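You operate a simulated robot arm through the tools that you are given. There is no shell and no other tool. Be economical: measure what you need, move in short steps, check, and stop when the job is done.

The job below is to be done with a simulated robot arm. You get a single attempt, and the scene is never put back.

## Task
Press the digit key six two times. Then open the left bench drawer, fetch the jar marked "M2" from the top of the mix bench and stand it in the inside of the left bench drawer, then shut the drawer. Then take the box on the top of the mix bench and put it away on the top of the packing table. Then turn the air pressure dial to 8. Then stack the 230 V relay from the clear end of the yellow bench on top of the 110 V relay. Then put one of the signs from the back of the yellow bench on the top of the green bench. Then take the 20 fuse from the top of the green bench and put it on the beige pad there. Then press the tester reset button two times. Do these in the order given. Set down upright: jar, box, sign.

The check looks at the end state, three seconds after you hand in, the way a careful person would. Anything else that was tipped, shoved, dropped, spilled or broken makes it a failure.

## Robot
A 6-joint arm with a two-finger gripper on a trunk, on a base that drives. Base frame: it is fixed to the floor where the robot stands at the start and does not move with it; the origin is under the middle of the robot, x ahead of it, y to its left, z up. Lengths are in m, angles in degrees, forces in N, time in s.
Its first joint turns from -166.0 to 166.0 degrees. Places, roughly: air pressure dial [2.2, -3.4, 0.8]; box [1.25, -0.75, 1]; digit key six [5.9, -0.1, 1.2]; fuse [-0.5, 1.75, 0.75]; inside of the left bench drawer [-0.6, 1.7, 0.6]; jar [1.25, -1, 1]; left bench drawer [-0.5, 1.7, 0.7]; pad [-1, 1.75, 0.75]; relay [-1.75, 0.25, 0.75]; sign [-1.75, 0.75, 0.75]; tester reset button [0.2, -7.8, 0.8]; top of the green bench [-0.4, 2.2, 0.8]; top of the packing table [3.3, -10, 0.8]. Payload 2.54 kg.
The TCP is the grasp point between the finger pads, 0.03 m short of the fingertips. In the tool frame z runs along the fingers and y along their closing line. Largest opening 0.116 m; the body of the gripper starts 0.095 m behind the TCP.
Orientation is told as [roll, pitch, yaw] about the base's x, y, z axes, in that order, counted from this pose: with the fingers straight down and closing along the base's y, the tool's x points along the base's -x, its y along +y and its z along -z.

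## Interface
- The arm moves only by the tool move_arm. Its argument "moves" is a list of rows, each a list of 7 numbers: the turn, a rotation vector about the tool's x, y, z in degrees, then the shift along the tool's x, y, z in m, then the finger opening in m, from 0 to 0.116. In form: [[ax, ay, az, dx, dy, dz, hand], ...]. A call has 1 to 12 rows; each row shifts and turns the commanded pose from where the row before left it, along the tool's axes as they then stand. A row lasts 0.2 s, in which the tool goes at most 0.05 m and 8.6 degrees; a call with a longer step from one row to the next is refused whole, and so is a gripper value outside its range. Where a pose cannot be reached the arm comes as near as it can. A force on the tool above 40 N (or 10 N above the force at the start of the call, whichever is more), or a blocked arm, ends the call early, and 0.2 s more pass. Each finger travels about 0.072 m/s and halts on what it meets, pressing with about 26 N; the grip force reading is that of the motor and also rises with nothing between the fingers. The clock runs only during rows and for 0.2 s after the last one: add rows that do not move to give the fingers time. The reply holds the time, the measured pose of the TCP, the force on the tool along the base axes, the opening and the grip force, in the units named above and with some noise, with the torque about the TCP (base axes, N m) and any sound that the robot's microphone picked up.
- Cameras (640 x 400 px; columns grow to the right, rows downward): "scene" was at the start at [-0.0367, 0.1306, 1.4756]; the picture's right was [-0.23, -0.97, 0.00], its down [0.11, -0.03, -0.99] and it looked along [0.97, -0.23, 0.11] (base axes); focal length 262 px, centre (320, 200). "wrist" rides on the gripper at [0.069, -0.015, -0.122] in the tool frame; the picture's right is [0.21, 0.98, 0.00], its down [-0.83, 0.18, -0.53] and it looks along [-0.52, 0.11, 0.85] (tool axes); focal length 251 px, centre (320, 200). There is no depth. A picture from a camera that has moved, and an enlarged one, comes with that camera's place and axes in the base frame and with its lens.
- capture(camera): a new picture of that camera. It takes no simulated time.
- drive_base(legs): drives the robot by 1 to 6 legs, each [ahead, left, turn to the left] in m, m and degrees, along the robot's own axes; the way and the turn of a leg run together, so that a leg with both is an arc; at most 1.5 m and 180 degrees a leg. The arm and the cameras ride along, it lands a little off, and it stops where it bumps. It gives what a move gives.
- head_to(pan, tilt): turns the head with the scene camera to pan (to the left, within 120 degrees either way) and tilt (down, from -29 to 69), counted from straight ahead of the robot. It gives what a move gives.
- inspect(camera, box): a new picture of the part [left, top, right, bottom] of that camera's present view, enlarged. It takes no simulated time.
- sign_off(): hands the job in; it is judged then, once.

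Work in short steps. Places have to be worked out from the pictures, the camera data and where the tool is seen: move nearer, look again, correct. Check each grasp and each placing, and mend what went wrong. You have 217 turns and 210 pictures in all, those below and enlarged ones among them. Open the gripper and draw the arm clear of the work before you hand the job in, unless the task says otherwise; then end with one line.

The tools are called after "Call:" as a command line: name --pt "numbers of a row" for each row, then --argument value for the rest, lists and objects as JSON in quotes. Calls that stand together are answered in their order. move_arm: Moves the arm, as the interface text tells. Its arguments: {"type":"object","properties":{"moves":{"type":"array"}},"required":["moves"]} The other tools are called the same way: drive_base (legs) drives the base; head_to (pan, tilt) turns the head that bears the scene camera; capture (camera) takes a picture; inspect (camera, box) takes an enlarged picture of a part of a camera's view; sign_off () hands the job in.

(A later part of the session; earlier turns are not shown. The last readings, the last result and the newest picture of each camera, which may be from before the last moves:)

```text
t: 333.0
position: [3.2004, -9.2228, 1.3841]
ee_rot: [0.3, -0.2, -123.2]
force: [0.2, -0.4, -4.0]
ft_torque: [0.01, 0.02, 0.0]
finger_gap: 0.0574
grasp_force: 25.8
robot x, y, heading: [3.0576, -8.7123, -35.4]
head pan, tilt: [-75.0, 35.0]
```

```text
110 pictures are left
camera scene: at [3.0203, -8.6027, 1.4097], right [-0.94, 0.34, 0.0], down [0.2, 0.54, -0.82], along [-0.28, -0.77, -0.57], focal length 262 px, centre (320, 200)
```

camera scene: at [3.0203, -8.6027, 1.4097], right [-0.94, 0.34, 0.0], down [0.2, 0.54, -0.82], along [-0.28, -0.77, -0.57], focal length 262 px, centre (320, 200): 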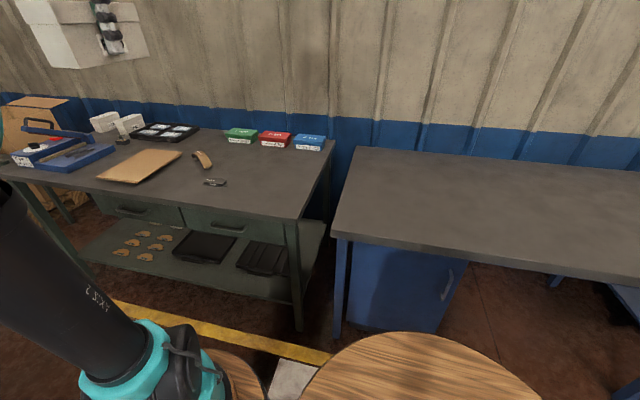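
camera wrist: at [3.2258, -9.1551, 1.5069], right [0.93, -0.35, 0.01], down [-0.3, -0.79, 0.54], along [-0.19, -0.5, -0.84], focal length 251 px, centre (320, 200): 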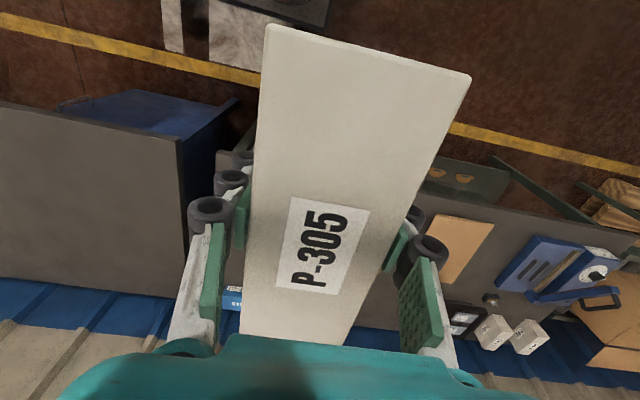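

Forward 0.50 m over the free spot, then lower to z≈0.96.

Call:
move_arm --pt "0 0 0 -0.0495 0 0 0.05" --pt "0 0 0 -0.0495 0 0 0.05" --pt "0 0 0 -0.0495 0 0 0.05" --pt "0 0 0 -0.0495 0 0 0.05" --pt "0 0 0 -0.0495 0 0 0.05" --pt "0 0 0 -0.0495 0 0 0.05" --pt "0 0 0 -0.0495 0 0 0.05" --pt "0 0 0 -0.0495 0 0 0.05" --pt "0 0 0 -0.0495 0 0 0.05" --pt "0 0 0 -0.0495 0 0 0.05"

Call:
move_arm --pt "0 0 0 0 0 0.048 0.05" --pt "0 0 0 0 0 0.048 0.05" --pt "0 0 0 0 0 0.048 0.05" --pt "0 0 0 0 0 0.048 0.05" --pt "0 0 0 0 0 0.048 0.05" --pt "0 0 0 0 0 0.048 0.05" --pt "0 0 0 0 0 0.048 0.05" --pt "0 0 0 0 0 0.048 0.05" --pt "0 0 0 0 0 0.04 0.05"

Call:
capture --camera "scene"

Call:
capture --camera "wrist"

```text
t: 335.2
position: [2.9781, -9.5238, 1.2822]
ee_rot: [0.4, -0.2, -123.0]
force: [0.3, 2.7, -2.3]
ft_torque: [-0.19, 0.1, 0.02]
finger_gap: 0.0576
grasp_force: 25.9
out of reach, approached as far as the arm can: row 6, 7, 8, 9, 10
robot x, y, heading: [3.062, -8.7126, -35.1]
head pan, tilt: [-75.0, 35.0]
```

```text
t: 337.2
position: [2.9778, -9.5277, 0.8565]
ee_rot: [0.4, -0.2, -123.1]
force: [-0.2, -1.5, 23.3]
ft_torque: [0.16, 0.4, 0.05]
finger_gap: 0.0572
grasp_force: 26.1
robot x, y, heading: [3.06, -8.714, -35.2]
head pan, tilt: [-75.0, 35.0]
```

```text
109 pictures are left
camera scene: at [3.0201, -8.6021, 1.4096], right [-0.94, 0.34, 0.0], down [0.2, 0.54, -0.82], along [-0.28, -0.77, -0.57], focal length 262 px, centre (320, 200)
```

scene: 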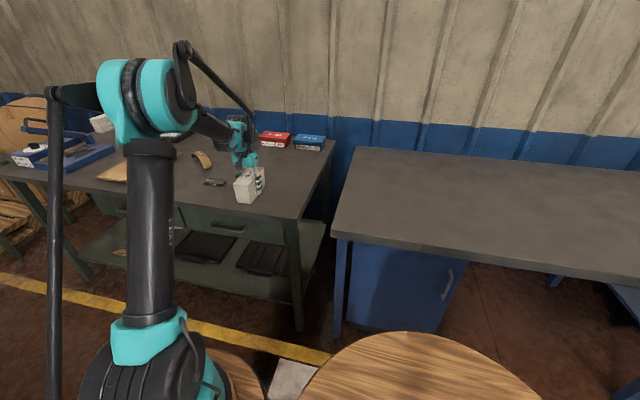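

```text
108 pictures are left
camera wrist: at [3.0024, -9.4601, 0.9792], right [0.94, -0.35, 0.01], down [-0.3, -0.79, 0.54], along [-0.19, -0.51, -0.84], focal length 251 px, centre (320, 200)
```

wrist: 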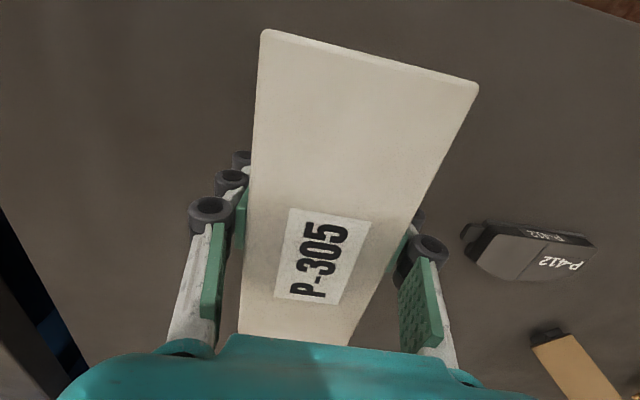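

Box touches the table (z≈0.81) but sits near the front edge. I lift 2 cm, go 8 cm further in, and set down again; the coil stays 14 cm to the side.

Call:
move_arm --pt "0 0 0 0 0 -0.02 0.05" --pt "0 0 0 -0.03 0 -0.005 0.05" --pt "0 0 0 -0.03 0 0 0.05" --pt "0 0 0 -0.025 0 0 0.05" --pt "0 0 0 0 0 0.012 0.05" --pt "0 0 0 0 0 0.006 0.05" --pt "0 0 0 0 0 0 0.05"

Call:
capture --camera "wrist"

```text
t: 338.8
position: [2.9323, -9.5987, 0.8625]
ee_rot: [0.4, -0.3, -123.2]
force: [0.2, 1.5, -4.0]
ft_torque: [0.04, -0.03, 0.05]
finger_gap: 0.057
grasp_force: 26.6
robot x, y, heading: [3.062, -8.7121, -35.3]
head pan, tilt: [-75.0, 35.0]
```

```text
107 pictures are left
camera wrist: at [2.9572, -9.5311, 0.9862], right [0.94, -0.35, 0.01], down [-0.3, -0.79, 0.54], along [-0.19, -0.5, -0.84], focal length 251 px, centre (320, 200)
```

wrist: 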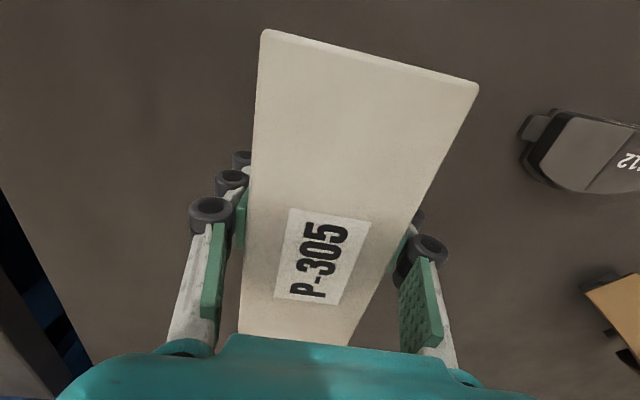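

Now lower in small steps to contact.

Call:
move_arm --pt "0 0 0 0 0 0.003 0.05" --pt "0 0 0 0 0 0.002 0.05" --pt "0 0 0 0 0 0 0.05"

```text
t: 339.6
position: [2.9318, -9.5979, 0.8587]
ee_rot: [0.5, -0.2, -123.1]
force: [0.6, 0.4, -3.9]
ft_torque: [0.03, -0.03, 0.0]
finger_gap: 0.0571
grasp_force: 26.0
robot x, y, heading: [3.0614, -8.7157, -35.2]
head pan, tilt: [-75.0, 35.0]
```

Call:
move_arm --pt "0 0 0 0 0 0.002 0.05" --pt "0 0 0 0 0 0.001 0.05" --pt "0 0 0 0 0 0 0.05"

```text
t: 340.4
position: [2.9319, -9.5988, 0.8555]
ee_rot: [0.4, -0.2, -123.1]
force: [-4.0, -3.9, 17.9]
ft_torque: [0.53, 0.42, 0.09]
finger_gap: 0.0571
grasp_force: 25.8
robot x, y, heading: [3.0661, -8.711, -35.3]
head pan, tilt: [-75.0, 35.0]
```

Contact made. Ease 1 mm, release and rise.

Call:
move_arm --pt "0 0 0 0 0 -0.001 0.055" --pt "0 0 0 0 0 0 0.075" --pt "0 0 0 0 0 0 0.095" --pt "0 0 0 0 0 0 0.1" --pt "0 0 0 0 0 -0.03 0.1" --pt "0 0 0 0 0 -0.045 0.1" --pt "0 0 0 0 0 -0.045 0.1" --pt "0 0 0 0 0 -0.045 0.1" --pt "0 0 0 0.03 0 -0.035 0.1"

Call:
capture --camera "wrist"

Call:
capture --camera "scene"

```text
t: 342.4
position: [2.9461, -9.5726, 1.0579]
ee_rot: [0.5, -0.2, -123.2]
force: [0.4, -1.2, -0.6]
ft_torque: [0.05, -0.01, 0.0]
finger_gap: 0.1002
grasp_force: 0.1
robot x, y, heading: [3.0623, -8.709, -35.2]
head pan, tilt: [-75.0, 35.0]
```

```text
106 pictures are left
camera wrist: at [2.9705, -9.5065, 1.1811], right [0.94, -0.35, 0.01], down [-0.3, -0.79, 0.54], along [-0.19, -0.5, -0.84], focal length 251 px, centre (320, 200)
```

wrist: 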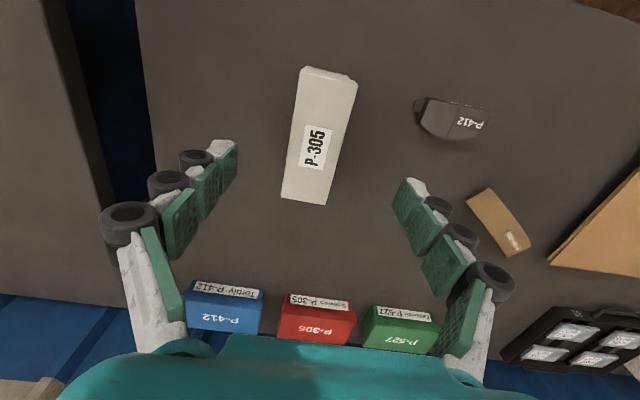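

```text
105 pictures are left
camera scene: at [3.0198, -8.6031, 1.4097], right [-0.94, 0.34, 0.0], down [0.2, 0.54, -0.82], along [-0.28, -0.77, -0.57], focal length 262 px, centre (320, 200)
```

scene: 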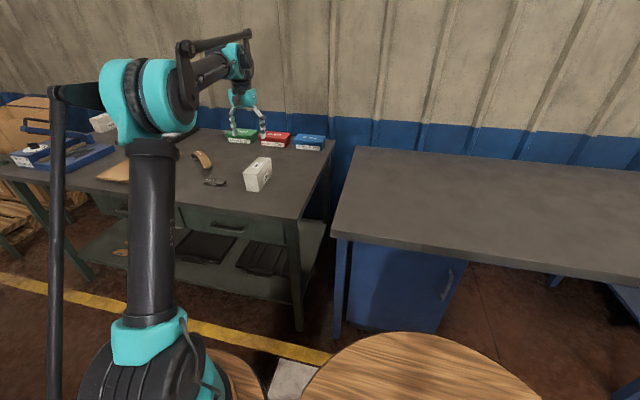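

Box stands upright on the packing table. Next the air-pressure dial, back near (2.2,-3.4). I retract the arm and swing it forward again.

Call:
move_arm --pt "0 0 0 0.03 0 -0.035 0.1" --pt "0 0 0 0.03 0 -0.035 0.1" --pt "0 0 0 0.03 0 -0.035 0.1" --pt "0 0 0 0.03 0 -0.035 0.1" --pt "0 0 0 0.03 0 -0.035 0.1" --pt "0 0 0 0.03 0 -0.035 0.1" --pt "0 0 0 0.03 0 -0.03 0.1" --pt "0 0 0 0.045 0 0 0.1" --pt "0 0 0 0.045 0 0 0.1" --pt "0 0 0 0.045 0 0 0.1"

Call:
move_arm --pt "0 0 -8 0.01 0.042 0 0.1" --pt "0 0 -8 0.01 0.042 0 0.1" --pt "0 0 -8 0.01 0.042 0 0.1" --pt "0 0 -8 0.01 0.042 0 0.1" --pt "0 0 -8 0.01 0.042 0 0.1" --pt "0 0 -8 0.01 0.042 0 0.1" --pt "0 0 -8 0.01 0.042 0 0.1" --pt "0 0 -8 0.01 0.042 0 0.1" --pt "0 0 -8 0.01 0.042 0 0.1" --pt "0 0 -8 0.01 0.042 0 0.1" --pt "0 0 -8 0.01 0.042 0 0.1"

```text
t: 344.6
position: [3.1355, -9.2825, 1.2932]
ee_rot: [0.5, -0.1, -123.3]
force: [-0.2, -1.4, -0.7]
ft_torque: [0.05, -0.02, 0.02]
finger_gap: 0.1002
grasp_force: 0.1
robot x, y, heading: [3.0631, -8.7142, -35.3]
head pan, tilt: [-75.0, 35.0]
```

```text
t: 347.0
position: [3.5357, -9.13, 1.297]
ee_rot: [-0.3, -0.5, -35.1]
force: [-0.9, -0.1, 0.5]
ft_torque: [0.04, -0.01, 0.0]
finger_gap: 0.1
grasp_force: 0.1
robot x, y, heading: [3.0615, -8.7131, -35.4]
head pan, tilt: [-75.0, 35.0]
```

Drive back down the corridor in reverse, four legs, then check position.

Call:
drive_base --legs '[[-0.2, 0, 1.6], [-1.5, 0, 0], [-1.5, 0, 0]]'

```text
t: 362.7
position: [0.9015, -7.2642, 1.2966]
ee_rot: [-0.3, -0.4, -38.7]
force: [0.2, -0.7, -0.1]
ft_torque: [0.01, -0.03, 0.0]
finger_gap: 0.1001
grasp_force: 0.1
robot x, y, heading: [0.4532, -6.8181, -38.7]
head pan, tilt: [-75.0, 35.0]
```

Offset fine, heading drifted to -38.7°. Correct and go on.

Call:
drive_base --legs '[[0, 0, 5], [-1.5, 0, 0], [-1.2, 0, 0]]'

```text
t: 376.3
position: [-1.3455, -5.8119, 1.2974]
ee_rot: [-0.2, -0.3, -32.1]
force: [-0.3, 0.8, -0.1]
ft_torque: [0.0, -0.02, 0.01]
finger_gap: 0.1002
grasp_force: 0.1
robot x, y, heading: [-1.8369, -5.4194, -31.9]
head pan, tilt: [-75.0, 35.0]
```

Back to the rack's end; reverse 0.75 m, then shift left out of the corridor.

Call:
drive_base --legs '[[-0.75, 0, -1.8], [0, 0.5, 0]]'

```text
t: 382.9
position: [-1.7171, -5.0165, 1.2974]
ee_rot: [-0.1, -0.4, -35.0]
force: [0.3, 0.0, 0.7]
ft_torque: [-0.02, 0.02, -0.01]
finger_gap: 0.1002
grasp_force: 0.1
robot x, y, heading: [-2.1934, -4.5998, -34.9]
head pan, tilt: [-75.0, 35.0]
```

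Call:
drive_base --legs '[[0, 0.9, 1.0], [0, 0.9, 0], [0, 1.2, 0]]'

```text
t: 397.6
position: [-0.0225, -2.5325, 1.298]
ee_rot: [-0.2, -0.4, -33.1]
force: [-0.4, -0.2, 0.0]
ft_torque: [0.0, 0.02, 0.0]
finger_gap: 0.1
grasp_force: 0.1
robot x, y, heading: [-0.5097, -2.1306, -33.1]
head pan, tilt: [-75.0, 35.0]
```

Clear. Look toward the dial.

Call:
head_to --pan 15 --tilt 10

Call:
capture --camera "scene"

```text
t: 399.2
position: [-0.0236, -2.5322, 1.2975]
ee_rot: [-0.2, -0.4, -33.0]
force: [0.1, 1.0, 0.5]
ft_torque: [0.0, 0.02, 0.01]
finger_gap: 0.1001
grasp_force: 0.1
robot x, y, heading: [-0.5089, -2.131, -32.9]
head pan, tilt: [15.0, 10.0]
```

```text
104 pictures are left
camera scene: at [-0.4416, -1.968, 1.4498], right [-0.31, -0.95, 0.0], down [-0.17, 0.05, -0.98], along [0.94, -0.31, -0.17], focal length 262 px, centre (320, 200)
```

scene: 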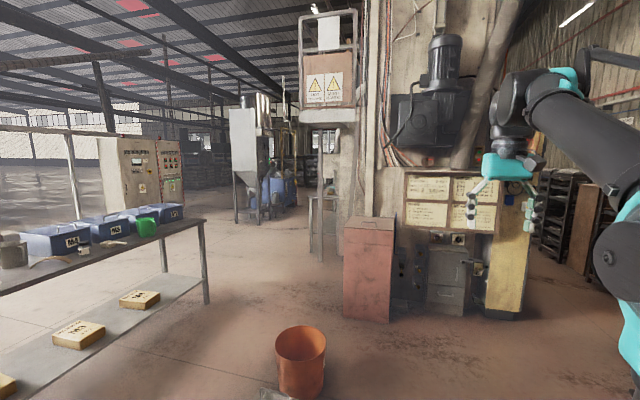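

The dial plate faces the mix-bench side, so I go round the bench's north side. Drive back, left 3 m, then forward along the bench.

Call:
drive_base --legs '[[-0.5, 0, 0], [0, 1.5, 0], [0, 1.6, 0]]'

```text
refused: 1.6 is not a number from -1.5 to 1.5
```

Call:
drive_base --legs '[[-0.5, 0, 0], [0, 1.5, 0], [0, 1.5, 0], [0, 0.1, 0]]'

```text
t: 417.2
position: [1.2097, 0.4351, 1.2979]
ee_rot: [-0.2, -0.4, -30.5]
force: [0.7, 0.1, 0.5]
ft_torque: [-0.02, 0.0, -0.01]
finger_gap: 0.1
grasp_force: 0.0
robot x, y, heading: [0.7017, 0.8112, -30.4]
head pan, tilt: [15.0, 10.0]
```

Call:
drive_base --legs '[[1.5, 0, -3.3], [1.5, 0, 0], [0.65, 0, 0], [0, 0, -60]]'

Call:
head_to --pan -15 --tilt 15

Call:
capture --camera "scene"

```text
t: 437.9
position: [3.7754, -1.7919, 1.2972]
ee_rot: [-0.2, -0.4, -92.9]
force: [0.5, 0.5, -0.1]
ft_torque: [0.02, 0.0, 0.02]
finger_gap: 0.0998
grasp_force: 0.1
robot x, y, heading: [3.8807, -1.1705, -92.9]
head pan, tilt: [15.0, 10.0]
```

```text
t: 438.8
position: [3.775, -1.7918, 1.2971]
ee_rot: [-0.1, -0.4, -92.9]
force: [0.3, -0.6, 0.4]
ft_torque: [0.0, -0.01, -0.03]
finger_gap: 0.0998
grasp_force: 0.0
robot x, y, heading: [3.8767, -1.1683, -93.2]
head pan, tilt: [-15.0, 15.0]
```

```text
103 pictures are left
camera scene: at [4.0025, -1.1452, 1.4417], right [-0.95, 0.31, 0.0], down [0.08, 0.25, -0.97], along [-0.3, -0.92, -0.26], focal length 262 px, centre (320, 200)
```

scene: 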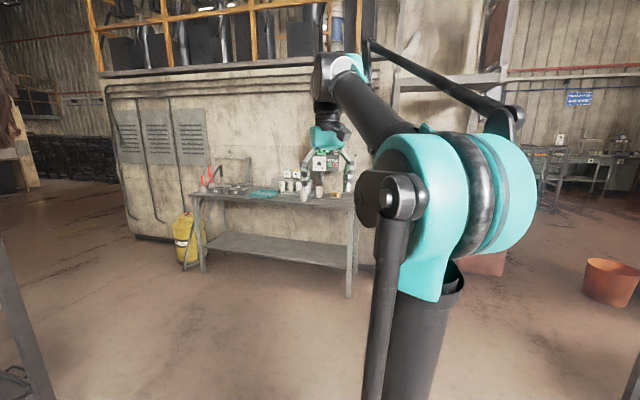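

A work table's end is at along≈4.25; the dial should be just right of it. Turn to face the wall and approach to 1.5 m.

Call:
drive_base --legs '[[0, 0, -30.5], [1.2, -0.15, 0]]'

Call:
head_to --pan -5 --tilt 20

Call:
capture --camera "scene"

Call:
capture --camera "wrist"

```text
t: 446.5
position: [2.6644, -2.5582, 1.2975]
ee_rot: [-0.2, -0.4, -124.5]
force: [0.9, -0.2, 0.4]
ft_torque: [-0.02, 0.0, 0.03]
finger_gap: 0.1
grasp_force: 0.0
robot x, y, heading: [3.0798, -2.0823, -124.6]
head pan, tilt: [-15.0, 15.0]
```

```text
t: 447.2
position: [2.6639, -2.5592, 1.2958]
ee_rot: [-0.2, -0.3, -124.5]
force: [0.1, 0.0, 0.1]
ft_torque: [0.0, -0.03, 0.0]
finger_gap: 0.1
grasp_force: 0.1
robot x, y, heading: [3.0779, -2.0836, -124.6]
head pan, tilt: [-5.0, 20.0]
```

```text
102 pictures are left
camera scene: at [3.2088, -2.1387, 1.4336], right [-0.77, 0.64, 0.0], down [0.22, 0.26, -0.94], along [-0.6, -0.72, -0.34], focal length 262 px, centre (320, 200)
```

scene: 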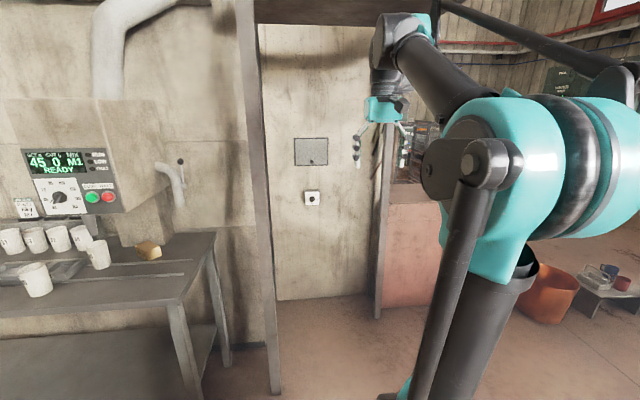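

```text
101 pictures are left
camera wrist: at [2.6924, -2.4923, 1.4203], right [0.93, -0.38, 0.0], down [-0.32, -0.78, 0.54], along [-0.21, -0.5, -0.84], focal length 251 px, centre (320, 200)
```

wrist: 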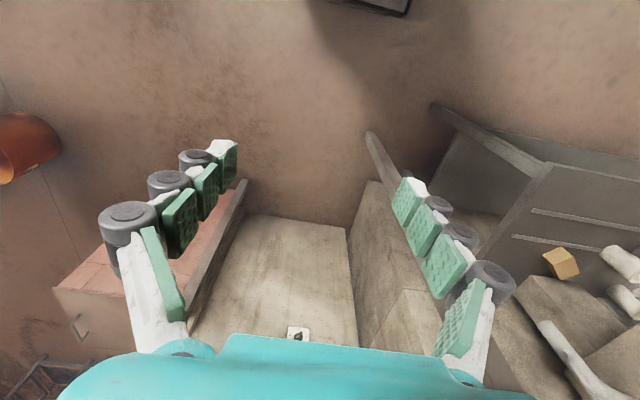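

The small white dial plate is at (312,198), between two posts. I enlarge it.

Call:
inspect --camera "scene" --box '[285, 125, 345, 215]'

Call:
inspect --camera "scene" --box '[10, 130, 150, 230]'

Call:
inspect --camera "wrist" --box '[260, 310, 340, 360]'

```text
4.44 times, centred on (315, 170) of scene
camera zoom: at [3.2088, -2.1387, 1.4336], right [-0.77, 0.64, 0.0], down [0.22, 0.26, -0.94], along [-0.6, -0.72, -0.34], focal length 1165 px, centre (342, 333)
```

zoom: 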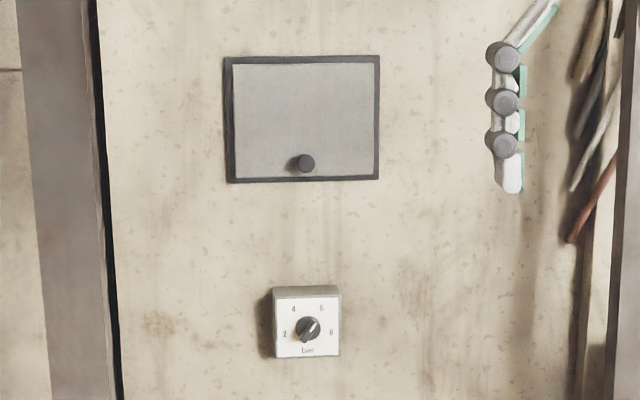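

```text
4.00 times, centred on (80, 180) of scene
camera zoom: at [3.2088, -2.1387, 1.4336], right [-0.77, 0.64, 0.0], down [0.22, 0.26, -0.94], along [-0.6, -0.72, -0.34], focal length 1049 px, centre (1280, 280)
```

zoom: 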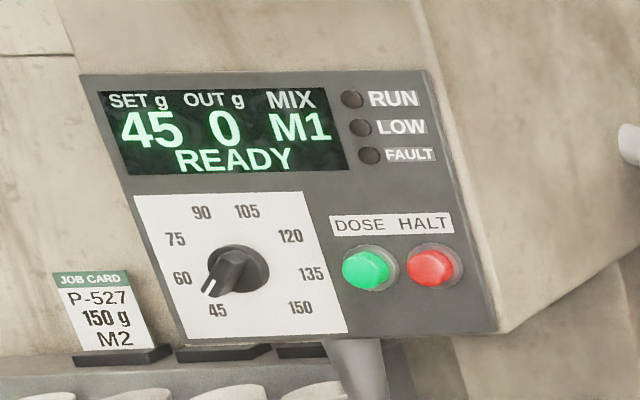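

```text
8.00 times, centred on (300, 335) of wrist
camera zoom: at [2.6924, -2.4923, 1.4203], right [0.93, -0.38, 0.0], down [-0.32, -0.78, 0.54], along [-0.21, -0.5, -0.84], focal length 2012 px, centre (480, -880)
```

zoom: 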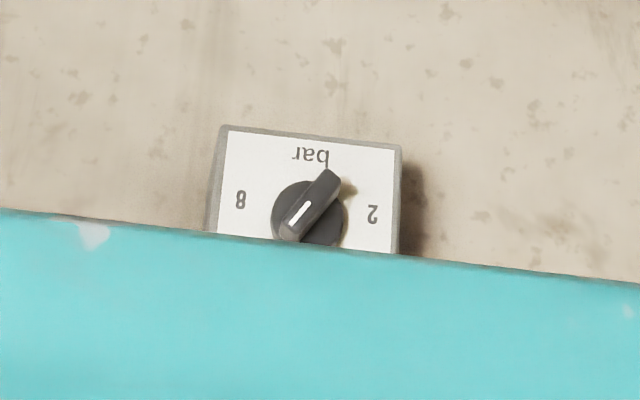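

Dial (2,4,6,8 bar) sits at (2.214,-3.412,0.855); pointer is now near 6, so it needs ≈66° clockwise. I drive 0.5 m closer, then set the tool horizontal.

Call:
drive_base --legs '[[0.5, 0, 0.9]]'

Call:
move_arm --pt "0 -8.18 0 0 0 0 0.1" --pt "0 -8.18 0 0 0 0 0.1" --pt "0 -8.18 0 0 0 0 0.08" --pt "0 -8.18 0 0 0 0 0.06" --pt "0 -8.18 0 0 0 0 0.05" --pt "0 -8.18 0 0 0 0 0.05" --pt "0 -8.18 0 0 0 0 0.05" --pt "0 -8.18 0 0 0 0 0.05" --pt "0 -8.18 0 0 0 0 0.05" --pt "0 -8.18 0 0 0 0 0.05" --pt "0 -8.18 0 0 0 0 0.05"

Call:
capture --camera "wrist"

Call:
capture --camera "scene"

```text
t: 450.1
position: [2.3916, -2.9753, 1.297]
ee_rot: [-0.2, -0.4, -123.8]
force: [-0.4, 1.1, -0.2]
ft_torque: [0.01, -0.02, -0.01]
finger_gap: 0.1
grasp_force: 0.1
robot x, y, heading: [2.7987, -2.4937, -123.8]
head pan, tilt: [-5.0, 20.0]
```

```text
t: 452.5
position: [2.3916, -2.9742, 1.2964]
ee_rot: [-123.5, -89.4, -0.4]
force: [-0.4, -0.7, 0.0]
ft_torque: [0.02, 0.0, -0.01]
finger_gap: 0.0499
grasp_force: 0.0
robot x, y, heading: [2.7979, -2.4911, -123.8]
head pan, tilt: [-5.0, 20.0]
```

```text
97 pictures are left
camera wrist: at [2.4461, -2.8647, 1.2281], right [0.81, -0.54, -0.22], down [0.46, 0.34, 0.82], along [-0.37, -0.77, 0.53], focal length 251 px, centre (320, 200)
```

wrist: 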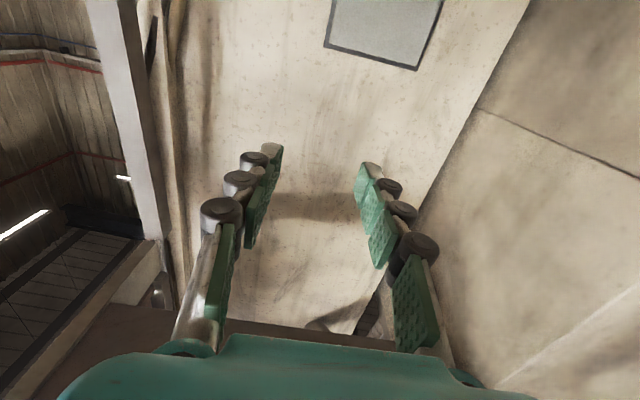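

```text
96 pictures are left
camera scene: at [2.9301, -2.5483, 1.4335], right [-0.78, 0.63, 0.0], down [0.21, 0.27, -0.94], along [-0.59, -0.73, -0.34], focal length 262 px, centre (320, 200)
```

scene: 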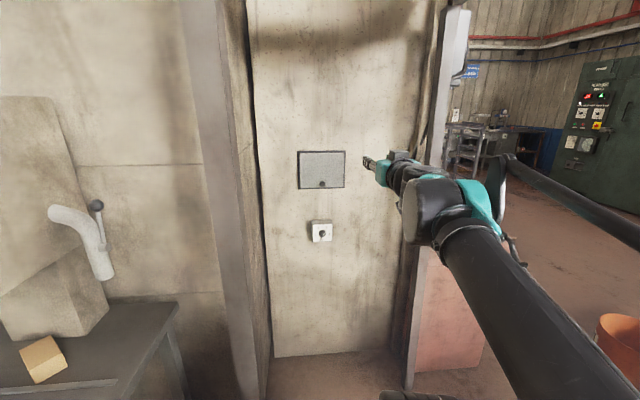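

Translate to ~13 cm in front of the knob at its height.

Call:
move_arm --pt "0 0 0 0.0368 0.0079 0.0278 0.05" --pt "0 0 0 0.0368 0.0079 0.0278 0.05" --pt "0 0 0 0.0368 0.0079 0.0278 0.05" --pt "0 0 0 0.0368 0.0079 0.0278 0.05" --pt "0 0 0 0.0368 0.0079 0.0278 0.05" --pt "0 0 0 0.0368 0.0079 0.0278 0.05" --pt "0 0 0 0.0368 0.0079 0.0278 0.05" --pt "0 0 0 0.0368 0.0079 0.0278 0.05" --pt "0 0 0 0.0368 0.0079 0.0278 0.05" --pt "0 0 0 0.0368 0.0079 0.0278 0.05" --pt "0 0 0 0.0368 0.0079 0.0278 0.05" --pt "0 0 0 0.0368 0.0079 0.0278 0.05"

Call:
capture --camera "wrist"

Call:
inspect --camera "scene" --box '[290, 200, 360, 260]'

```text
t: 455.1
position: [2.2578, -3.2898, 0.8676]
ee_rot: [-150.0, -89.6, 26.2]
force: [0.2, 0.7, -0.4]
ft_torque: [0.04, -0.03, -0.01]
finger_gap: 0.0503
grasp_force: 0.1
out of reach, approached as far as the arm can: row 5, 6, 7, 8, 9, 10, 12
robot x, y, heading: [2.8009, -2.4892, -123.7]
head pan, tilt: [-5.0, 20.0]
```

```text
95 pictures are left
camera wrist: at [2.3138, -3.1797, 0.7994], right [0.81, -0.54, -0.22], down [0.45, 0.34, 0.82], along [-0.37, -0.76, 0.53], focal length 251 px, centre (320, 200)
```

wrist: 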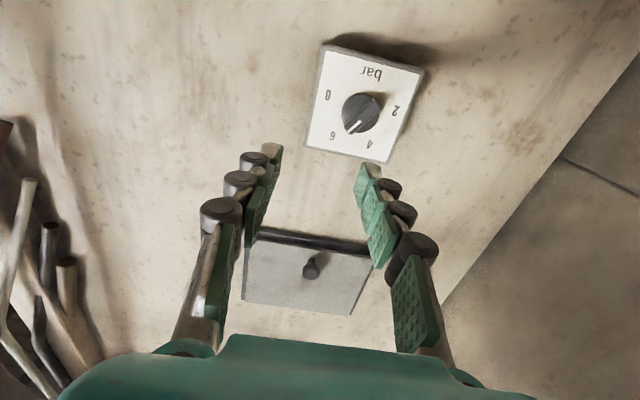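

```text
6.67 times, centred on (325, 230) of scene
camera zoom: at [2.9302, -2.548, 1.4335], right [-0.78, 0.63, 0.0], down [0.21, 0.27, -0.94], along [-0.59, -0.73, -0.34], focal length 1748 px, centre (287, 0)
```

zoom: 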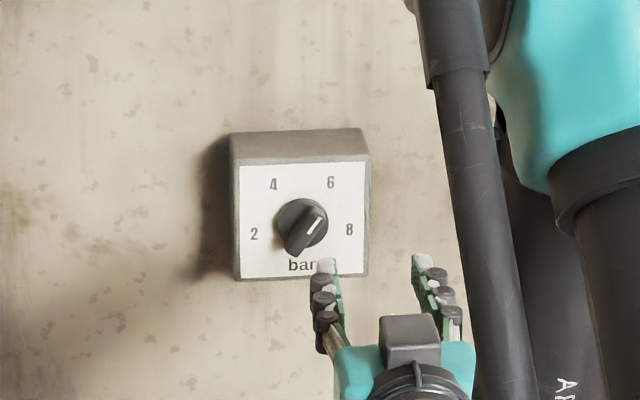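

Pointer is at 6 (≈57°). I roll the tool -145° so the fingers straddle the pointer bar with room to turn clockwise.

Call:
move_arm --pt "0 0 -8.5 0 0 0 0.05" --pt "0 0 -8.5 0 0 0 0.05" --pt "0 0 -8.5 0 0 0 0.05" --pt "0 0 -8.5 0 0 0 0.05" --pt "0 0 -8.5 0 0 0 0.05" --pt "0 0 -8.5 0 0 0 0.05" --pt "0 0 -8.5 0 0 0 0.05" --pt "0 0 -8.5 0 0 0 0.05" --pt "0 0 -8.5 0 0 0 0.05" --pt "0 0 -8.5 0 0 0 0.05" --pt "0 0 -8.5 0 0 0 0.05"

Call:
move_arm --pt "0 0 -8.5 0 0 0 0.05" --pt "0 0 -8.5 0 0 0 0.05" --pt "0 0 -8.5 0 0 0 0.05" --pt "0 0 -8.5 0 0 0 0.05" --pt "0 0 -8.5 0 0 0 0.05" --pt "0 0 -8.5 0 0 0 0.05"

Call:
capture --camera "wrist"

```text
t: 457.5
position: [2.2592, -3.2882, 0.8726]
ee_rot: [-90.6, 3.7, -33.8]
force: [0.4, -0.6, 0.0]
ft_torque: [0.01, 0.01, -0.01]
finger_gap: 0.0499
grasp_force: 0.0
robot x, y, heading: [2.7981, -2.4926, -124.0]
head pan, tilt: [-5.0, 20.0]
```

```text
t: 458.9
position: [2.2388, -3.2766, 0.872]
ee_rot: [-91.1, 54.8, -34.0]
force: [0.1, -0.8, 0.3]
ft_torque: [-0.02, -0.03, 0.03]
finger_gap: 0.0499
grasp_force: 0.0
out of reach, approached as far as the arm can: row 1, 2, 3, 4
robot x, y, heading: [2.8007, -2.4902, -124.1]
head pan, tilt: [-5.0, 20.0]
```

```text
93 pictures are left
camera wrist: at [2.2833, -3.1597, 0.9371], right [-0.77, 0.5, -0.39], down [0.56, 0.26, -0.79], along [-0.29, -0.83, -0.48], focal length 251 px, centre (320, 200)
```

wrist: 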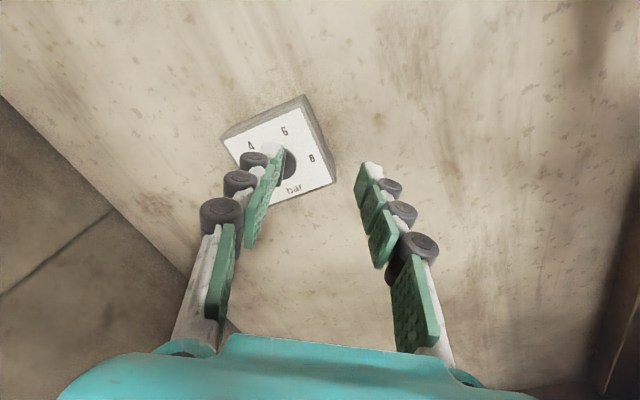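

Roll reached -145°. Now shift to centre on the knob (x -4.5 cm, y -3.5 cm in tool axes) and check.

Call:
move_arm --pt "0 0 0 -0.0227 -0.0174 0 0.04" --pt "0 0 0 -0.0226 -0.0173 0 0.04" --pt "0 0 0 0 0 0.03 0.04" --pt "0 0 0 0 0 0 0.04"

Call:
capture --camera "wrist"

Call:
inspect --camera "scene" --box '[280, 190, 380, 260]'

```text
t: 459.9
position: [2.2192, -3.3137, 0.8617]
ee_rot: [-91.3, 54.8, -33.9]
force: [-0.3, -0.5, 0.2]
ft_torque: [-0.02, 0.0, -0.03]
finger_gap: 0.0401
grasp_force: 0.0
out of reach, approached as far as the arm can: row 1, 2, 3
robot x, y, heading: [2.7965, -2.4949, -123.8]
head pan, tilt: [-5.0, 20.0]
```

```text
92 pictures are left
camera wrist: at [2.2639, -3.1953, 0.9263], right [-0.78, 0.5, -0.39], down [0.56, 0.26, -0.79], along [-0.29, -0.83, -0.48], focal length 251 px, centre (320, 200)
```

wrist: 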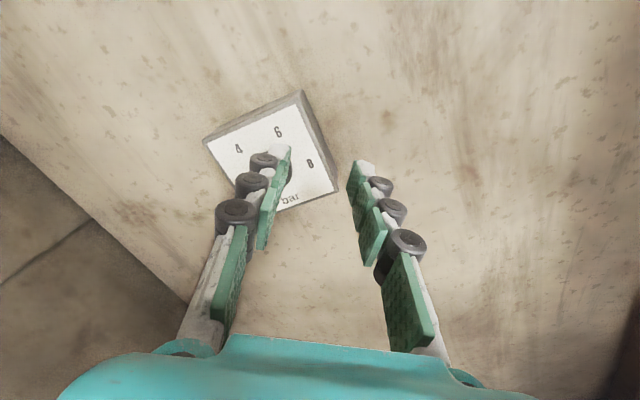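

```text
5.71 times, centred on (330, 225) of scene
camera zoom: at [2.9301, -2.5483, 1.4335], right [-0.78, 0.63, 0.0], down [0.21, 0.27, -0.94], along [-0.59, -0.73, -0.34], focal length 1498 px, centre (263, 57)
```

zoom: 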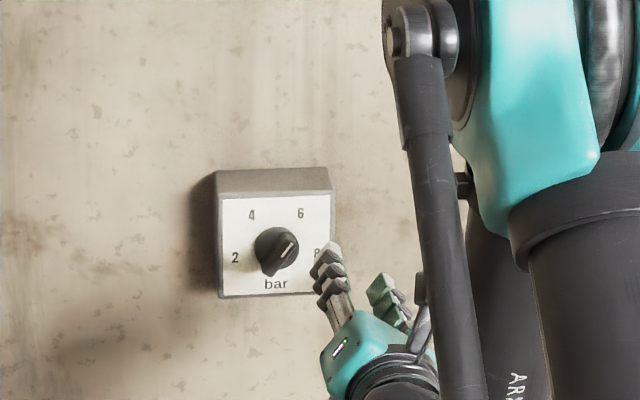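

The arm is at a wrist limit here (it didn't shift left). Standing further back eases it: I drive back 0.2 m and 5 cm left, then extend again.

Call:
drive_base --legs '[[-0.2, 0.05, 0]]'

Call:
move_arm --pt "0 0 0 0 0 0.04 0.04" --pt "0 0 0 0 0 0.04 0.04" --pt "0 0 0 0 0 0.04 0.04" --pt "0 0 0 0 0 0 0.04"

Call:
capture --camera "wrist"

```text
t: 461.6
position: [2.3741, -3.1767, 0.8616]
ee_rot: [-91.3, 54.7, -33.7]
force: [-0.2, -0.4, 0.1]
ft_torque: [0.02, 0.01, -0.01]
finger_gap: 0.0403
grasp_force: 0.1
robot x, y, heading: [2.9507, -2.3573, -123.4]
head pan, tilt: [-5.0, 20.0]
```

```text
t: 462.6
position: [2.3094, -3.2771, 0.8612]
ee_rot: [-91.2, 54.7, -33.7]
force: [-0.1, -1.1, -0.5]
ft_torque: [0.03, 0.0, -0.01]
finger_gap: 0.0398
grasp_force: 0.0
robot x, y, heading: [2.95, -2.3574, -123.4]
head pan, tilt: [-5.0, 20.0]
```

```text
90 pictures are left
camera wrist: at [2.3531, -3.159, 0.9257], right [-0.78, 0.49, -0.39], down [0.56, 0.26, -0.79], along [-0.28, -0.83, -0.48], focal length 251 px, centre (320, 200)
```

wrist: 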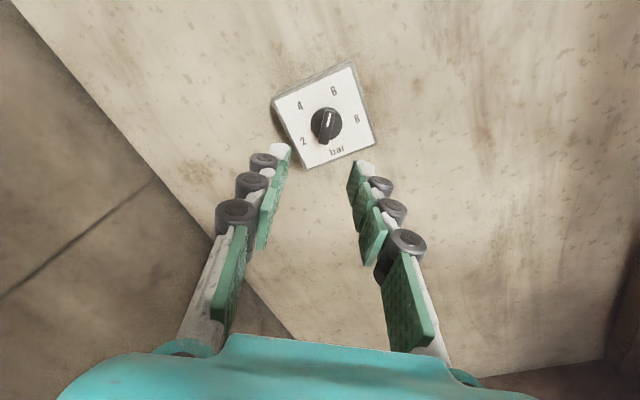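

No limit now; the knob is 17 cm ahead, nearly centred. Advance 11.5 cm with small corrections.

Call:
move_arm --pt "0 0 0 -0.0027 0.003 0.04 0.04" --pt "0 0 0 -0.0027 0.003 0.04 0.04" --pt "0 0 0 0 0 0.035 0.04" --pt "0 0 0 0 0 0 0.04"

Call:
inspect --camera "wrist" --box '[220, 80, 420, 220]'

Call:
inspect --camera "scene" --box '[260, 170, 380, 250]'

```text
t: 463.6
position: [2.2445, -3.3751, 0.8575]
ee_rot: [-91.3, 54.7, -33.7]
force: [-0.1, 0.0, -0.4]
ft_torque: [0.01, -0.03, 0.03]
finger_gap: 0.0401
grasp_force: 0.0
robot x, y, heading: [2.95, -2.356, -123.7]
head pan, tilt: [-5.0, 20.0]
```

```text
2.86 times, centred on (320, 150) of wrist
camera zoom: at [2.288, -3.2567, 0.9221], right [-0.78, 0.49, -0.39], down [0.56, 0.26, -0.79], along [-0.28, -0.83, -0.48], focal length 718 px, centre (320, 343)
```

zoom: 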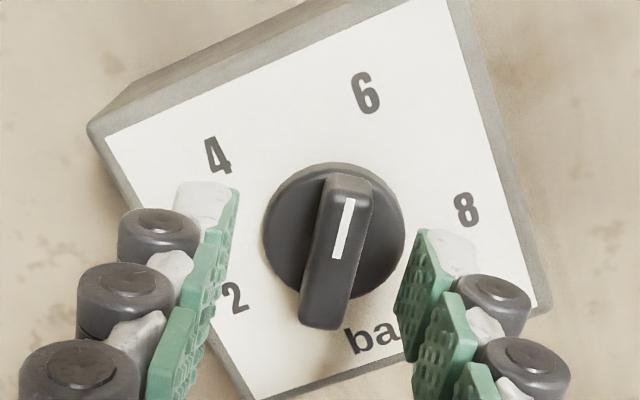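

```text
5.00 times, centred on (320, 210) of scene
camera zoom: at [3.0819, -2.4093, 1.4335], right [-0.78, 0.62, 0.0], down [0.21, 0.27, -0.94], along [-0.59, -0.73, -0.34], focal length 1311 px, centre (320, 150)
```

zoom: 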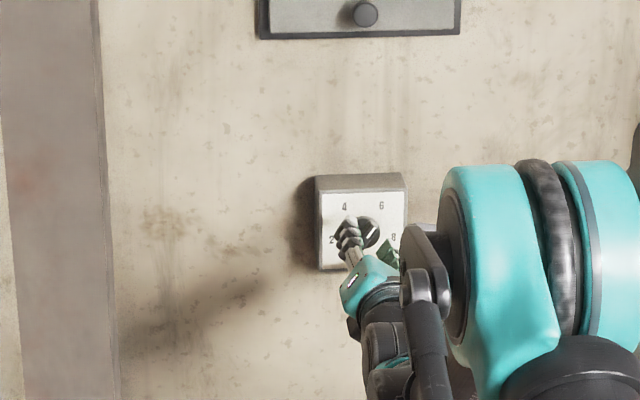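

Bar is centred and parallel to the fingers. Advance 3 cm with the gap at 3 cm, then inspect.

Call:
move_arm --pt "0 0 0 0 0 0.015 0.03" --pt "0 0 0 0 0 0.01 0.03" --pt "0 0 0 0 0 0.005 0.03" --pt "0 0 0 0 0 0 0.03"

Call:
inspect --camera "wrist" --box '[220, 80, 420, 220]'

```text
t: 464.2
position: [2.2301, -3.3927, 0.8557]
ee_rot: [-91.0, 54.7, -33.6]
force: [4.2, 13.0, -0.5]
ft_torque: [0.22, -0.07, -0.3]
finger_gap: 0.0326
grasp_force: 1.8
robot x, y, heading: [2.9518, -2.3506, -123.6]
head pan, tilt: [-5.0, 20.0]
stopped in row 3: the force on the tool passed its limit at 52 N (the readings are from after the stop); the commanded pose is now the measured one
```

```text
2.86 times, centred on (320, 150) of wrist
camera zoom: at [2.2744, -3.2745, 0.9217], right [-0.78, 0.49, -0.39], down [0.56, 0.26, -0.78], along [-0.28, -0.83, -0.48], focal length 718 px, centre (320, 343)
```

zoom: 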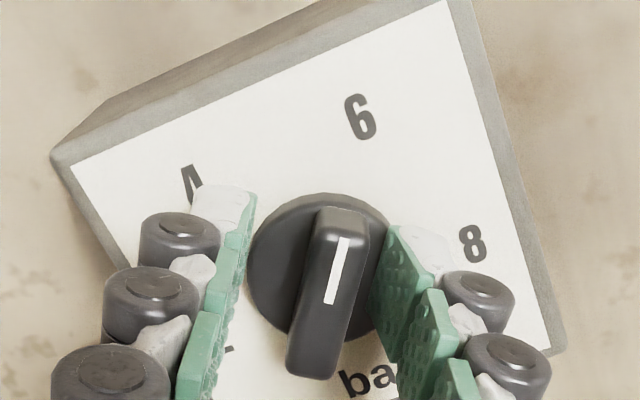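

Tips touched the knob disc. Back off 3 mm, shift 3 mm, then close on the bar.

Call:
move_arm --pt "0 0 0 0 0 -0.004 0.033" --pt "0 0 0 0 0.003 0 0.033" --pt "0 0 0 0 0 0 0.02" --pt "0 0 0 0 0 0 0.012" --pt "0 0 0 0 0 0 0.006" --pt "0 0 0 0 0 0 0.006"

Call:
inspect --camera "wrist" --box '[220, 80, 420, 220]'

```text
t: 465.6
position: [2.2309, -3.3893, 0.8538]
ee_rot: [-91.0, 54.6, -33.5]
force: [-4.7, 1.0, -4.1]
ft_torque: [0.17, -0.04, -0.21]
finger_gap: 0.0118
grasp_force: 38.5
robot x, y, heading: [2.9503, -2.3506, -123.5]
head pan, tilt: [-5.0, 20.0]
```

```text
2.86 times, centred on (320, 150) of wrist
camera zoom: at [2.2748, -3.2707, 0.9196], right [-0.78, 0.49, -0.39], down [0.56, 0.26, -0.78], along [-0.28, -0.83, -0.48], focal length 718 px, centre (320, 343)
```

zoom: 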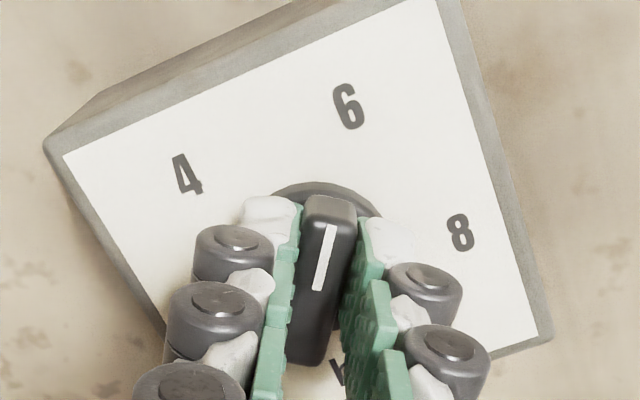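

Good grip on the bar, tips centred on the knob. Turn clockwise 66.7°.

Call:
move_arm --pt "0 0 8.34 0 0 0 0.004" --pt "0 0 8.34 0 0 0 0.004" --pt "0 0 8.34 0 0 0 0.004" --pt "0 0 8.34 0 0 0 0.004"

Call:
inspect --camera "wrist" --box '[220, 80, 420, 220]'

```text
t: 466.6
position: [2.2296, -3.3865, 0.8529]
ee_rot: [-90.4, 22.9, -33.0]
force: [-3.2, -2.0, -6.9]
ft_torque: [0.2, -0.11, 0.01]
finger_gap: 0.0117
grasp_force: 39.4
robot x, y, heading: [2.9453, -2.3496, -123.6]
head pan, tilt: [-5.0, 20.0]
stopped in row 4: the force on the tool passed its limit at 43 N (the readings are from after the stop); the commanded pose is now the measured one
```

```text
2.86 times, centred on (320, 150) of wrist
camera zoom: at [2.2478, -3.2538, 0.8935], right [-0.49, 0.31, -0.82], down [0.87, 0.07, -0.49], along [-0.09, -0.95, -0.3], focal length 718 px, centre (320, 343)
```

zoom: 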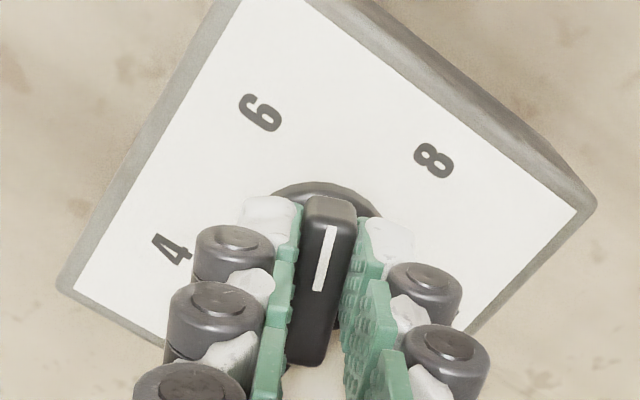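

Halfway (about 7). Side force built from a small axis offset; the command was re-zeroed, so continue in steps.

Call:
move_arm --pt "0 0 8.34 0 0 0 0.004" --pt "0 0 8.34 0 0 0 0.004" --pt "0 0 0 0 0 0 0.004"

Call:
inspect --camera "wrist" --box '[220, 80, 420, 220]'

```text
t: 467.5
position: [2.2283, -3.3878, 0.8504]
ee_rot: [-90.1, 6.1, -32.9]
force: [-5.3, -6.7, -9.1]
ft_torque: [0.21, -0.07, -0.21]
finger_gap: 0.0116
grasp_force: 38.7
robot x, y, heading: [2.9482, -2.352, -123.6]
head pan, tilt: [-5.0, 20.0]
stopped in row 3: the force on the tool passed its limit at 42 N (the readings are from after the stop); the commanded pose is now the measured one
```

```text
2.86 times, centred on (320, 150) of wrist
camera zoom: at [2.2397, -3.2487, 0.8741], right [-0.27, 0.17, -0.95], down [0.96, 0.01, -0.27], along [-0.03, -0.99, -0.17], focal length 718 px, centre (320, 343)
```

zoom: 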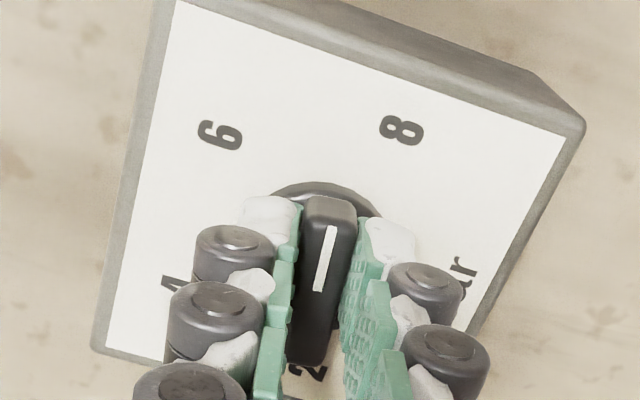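

About 18° left. Two more rows.

Call:
move_arm --pt "0 0 8.0 0 0 0 0.004" --pt "0 0 8.0 0 0 0 0.004"

Call:
inspect --camera "wrist" --box '[220, 80, 420, 220]'

```text
t: 468.1
position: [2.2296, -3.3874, 0.8479]
ee_rot: [-90.0, -10.0, -33.0]
force: [-5.5, -7.5, -25.8]
ft_torque: [0.62, -0.24, -0.16]
finger_gap: 0.0113
grasp_force: 38.9
robot x, y, heading: [2.9496, -2.3506, -123.4]
head pan, tilt: [-5.0, 20.0]
```

```text
2.86 times, centred on (320, 150) of wrist
camera zoom: at [2.2367, -3.2468, 0.8534], right [-0.04, 0.02, -1.0], down [1.0, -0.01, -0.04], along [-0.01, -1.0, -0.02], focal length 718 px, centre (320, 343)
```

zoom: 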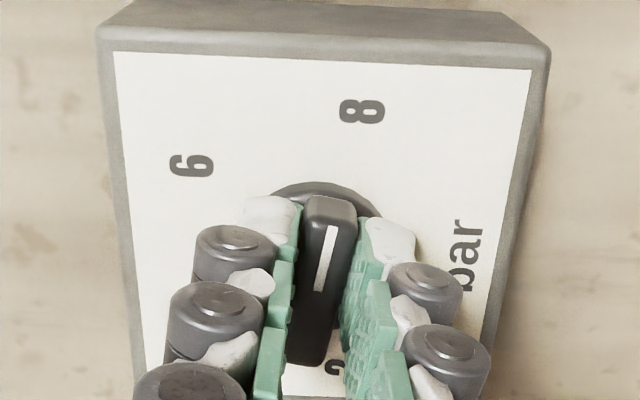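

Nearly on 8. I add 2.5°, then release and back off to inspect.

Call:
move_arm --pt "0 0 2.5 0 0 0 0.004" --pt "0 0 0 0 0 0 0.03" --pt "0 0 0 0 0 0 0.036" --pt "0 0 0 0 0 -0.03 0.036" --pt "0 0 0 0 0 -0.04 0.036"

Call:
inspect --camera "wrist" --box '[220, 60, 420, 200]'

Call:
inspect --camera "scene" --box '[290, 180, 370, 240]'

```text
t: 469.3
position: [2.2676, -3.3282, 0.8531]
ee_rot: [-90.2, -12.5, -32.8]
force: [-0.5, 1.6, 0.3]
ft_torque: [-0.04, 0.02, 0.02]
finger_gap: 0.0362
grasp_force: 0.1
robot x, y, heading: [2.9486, -2.3512, -123.6]
head pan, tilt: [-5.0, 20.0]
```

```text
2.86 times, centred on (320, 130) of wrist
camera zoom: at [2.2748, -3.1881, 0.8545], right [0.0, 0.0, -1.0], down [1.0, -0.01, 0.0], along [-0.01, -1.0, 0.0], focal length 718 px, centre (320, 400)
```

zoom: 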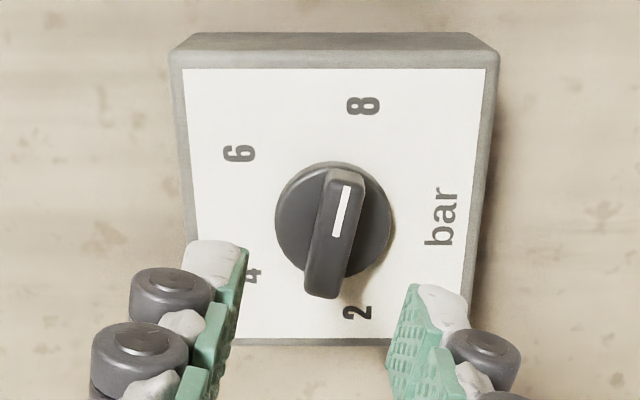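

```text
6.67 times, centred on (330, 210) of scene
camera zoom: at [3.0821, -2.4087, 1.4335], right [-0.78, 0.62, 0.0], down [0.21, 0.27, -0.94], along [-0.59, -0.73, -0.34], focal length 1748 px, centre (253, 133)
```

zoom: 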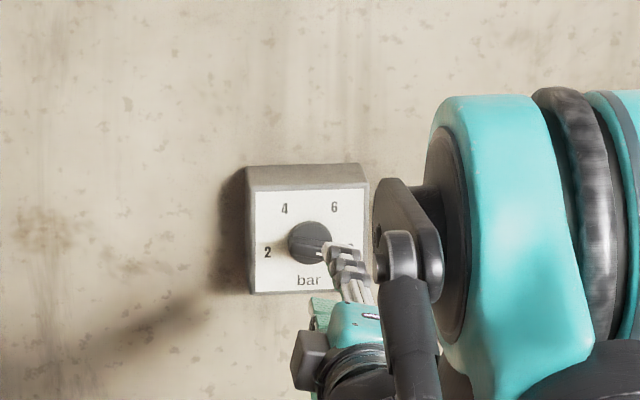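

Pointer lies on 8 within a couple of degrees. Withdraw and restore the arm to the travel pose.

Call:
move_arm --pt "0 0 0 0 0 -0.04 0.036" --pt "0 0 0 0 0 -0.04 0.036" --pt "0 0 0 0 -0.04 -0.02 0.05" --pt "0 0 0 0 -0.045 0 0.06" --pt "0 0 0 0 -0.045 0 0.08" --pt "0 0 0 0 -0.045 0 0.1" --pt "0 0 0 0 -0.045 0 0.1" --pt "0 0 0 0 -0.045 0 0.1" --pt "0 0 0 0 -0.045 0 0.1" --pt "0 0 0 0 -0.045 0 0.1"

Call:
move_arm --pt "0 0 8.6 0 0 0 0.1" --pt "0 0 8.6 0 0 0 0.1" --pt "0 0 8.6 0 0 0 0.1" --pt "0 0 8.6 0 0 0 0.1" --pt "0 0 8.6 0 0 0 0.1" --pt "0 0 8.6 0 0 0 0.1" --pt "0 0 8.6 0 0 0 0.1" --pt "0 0 8.6 0 0 0 0.1" --pt "0 0 8.6 0 0 0 0.1"

Call:
move_arm --pt "0 8.2 0 0 0 0 0.1" --pt "0 8.2 0 0 0 0 0.1" --pt "0 8.2 0 0 0 0 0.1" --pt "0 8.2 0 0 0 0 0.1" --pt "0 8.2 0 0 0 0 0.1" --pt "0 8.2 0 0 0 0 0.1" --pt "0 8.2 0 0 0 0 0.1" --pt "0 8.2 0 0 0 0 0.1" --pt "0 8.2 0 0 0 0 0.1" --pt "0 8.2 0 0 0 0 0.1" --pt "0 8 0 0 0 0 0.1"

Call:
inspect --camera "scene" --box '[290, 180, 370, 240]'

```text
t: 471.5
position: [2.2601, -3.2046, 1.1945]
ee_rot: [-90.1, -12.4, -32.9]
force: [-0.4, 0.2, -0.4]
ft_torque: [0.0, 0.0, -0.01]
finger_gap: 0.1003
grasp_force: 0.0
robot x, y, heading: [2.9526, -2.3497, -123.7]
head pan, tilt: [-5.0, 20.0]
```

```text
t: 473.5
position: [2.2605, -3.2018, 1.1983]
ee_rot: [-161.5, -89.7, 38.7]
force: [0.2, 1.2, 0.3]
ft_torque: [-0.03, 0.01, -0.01]
finger_gap: 0.0999
grasp_force: 0.1
robot x, y, heading: [2.9469, -2.3534, -123.6]
head pan, tilt: [-5.0, 20.0]
```

```text
t: 475.9
position: [2.224, -3.1028, 1.1673]
ee_rot: [13.0, -11.5, -118.6]
force: [0.5, 0.2, -0.3]
ft_torque: [-0.03, 0.07, -0.01]
finger_gap: 0.0997
grasp_force: 0.0
out of reach, approached as far as the arm can: row 4, 5, 6, 7, 8, 9, 10, 11
robot x, y, heading: [2.9487, -2.3506, -123.6]
head pan, tilt: [-5.0, 20.0]
```

```text
6.67 times, centred on (330, 210) of scene
camera zoom: at [3.0825, -2.4083, 1.4335], right [-0.78, 0.62, 0.0], down [0.21, 0.27, -0.94], along [-0.59, -0.73, -0.34], focal length 1748 px, centre (253, 133)
```

zoom: 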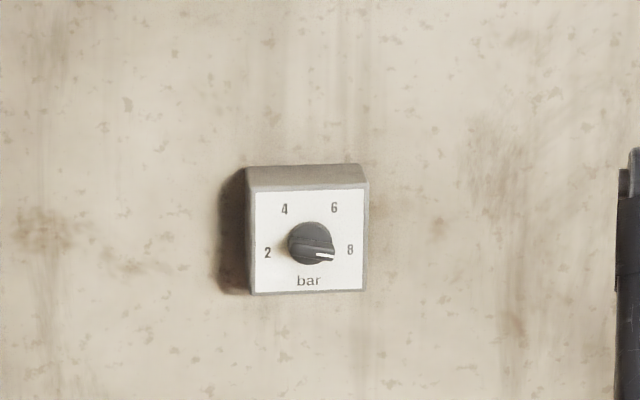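

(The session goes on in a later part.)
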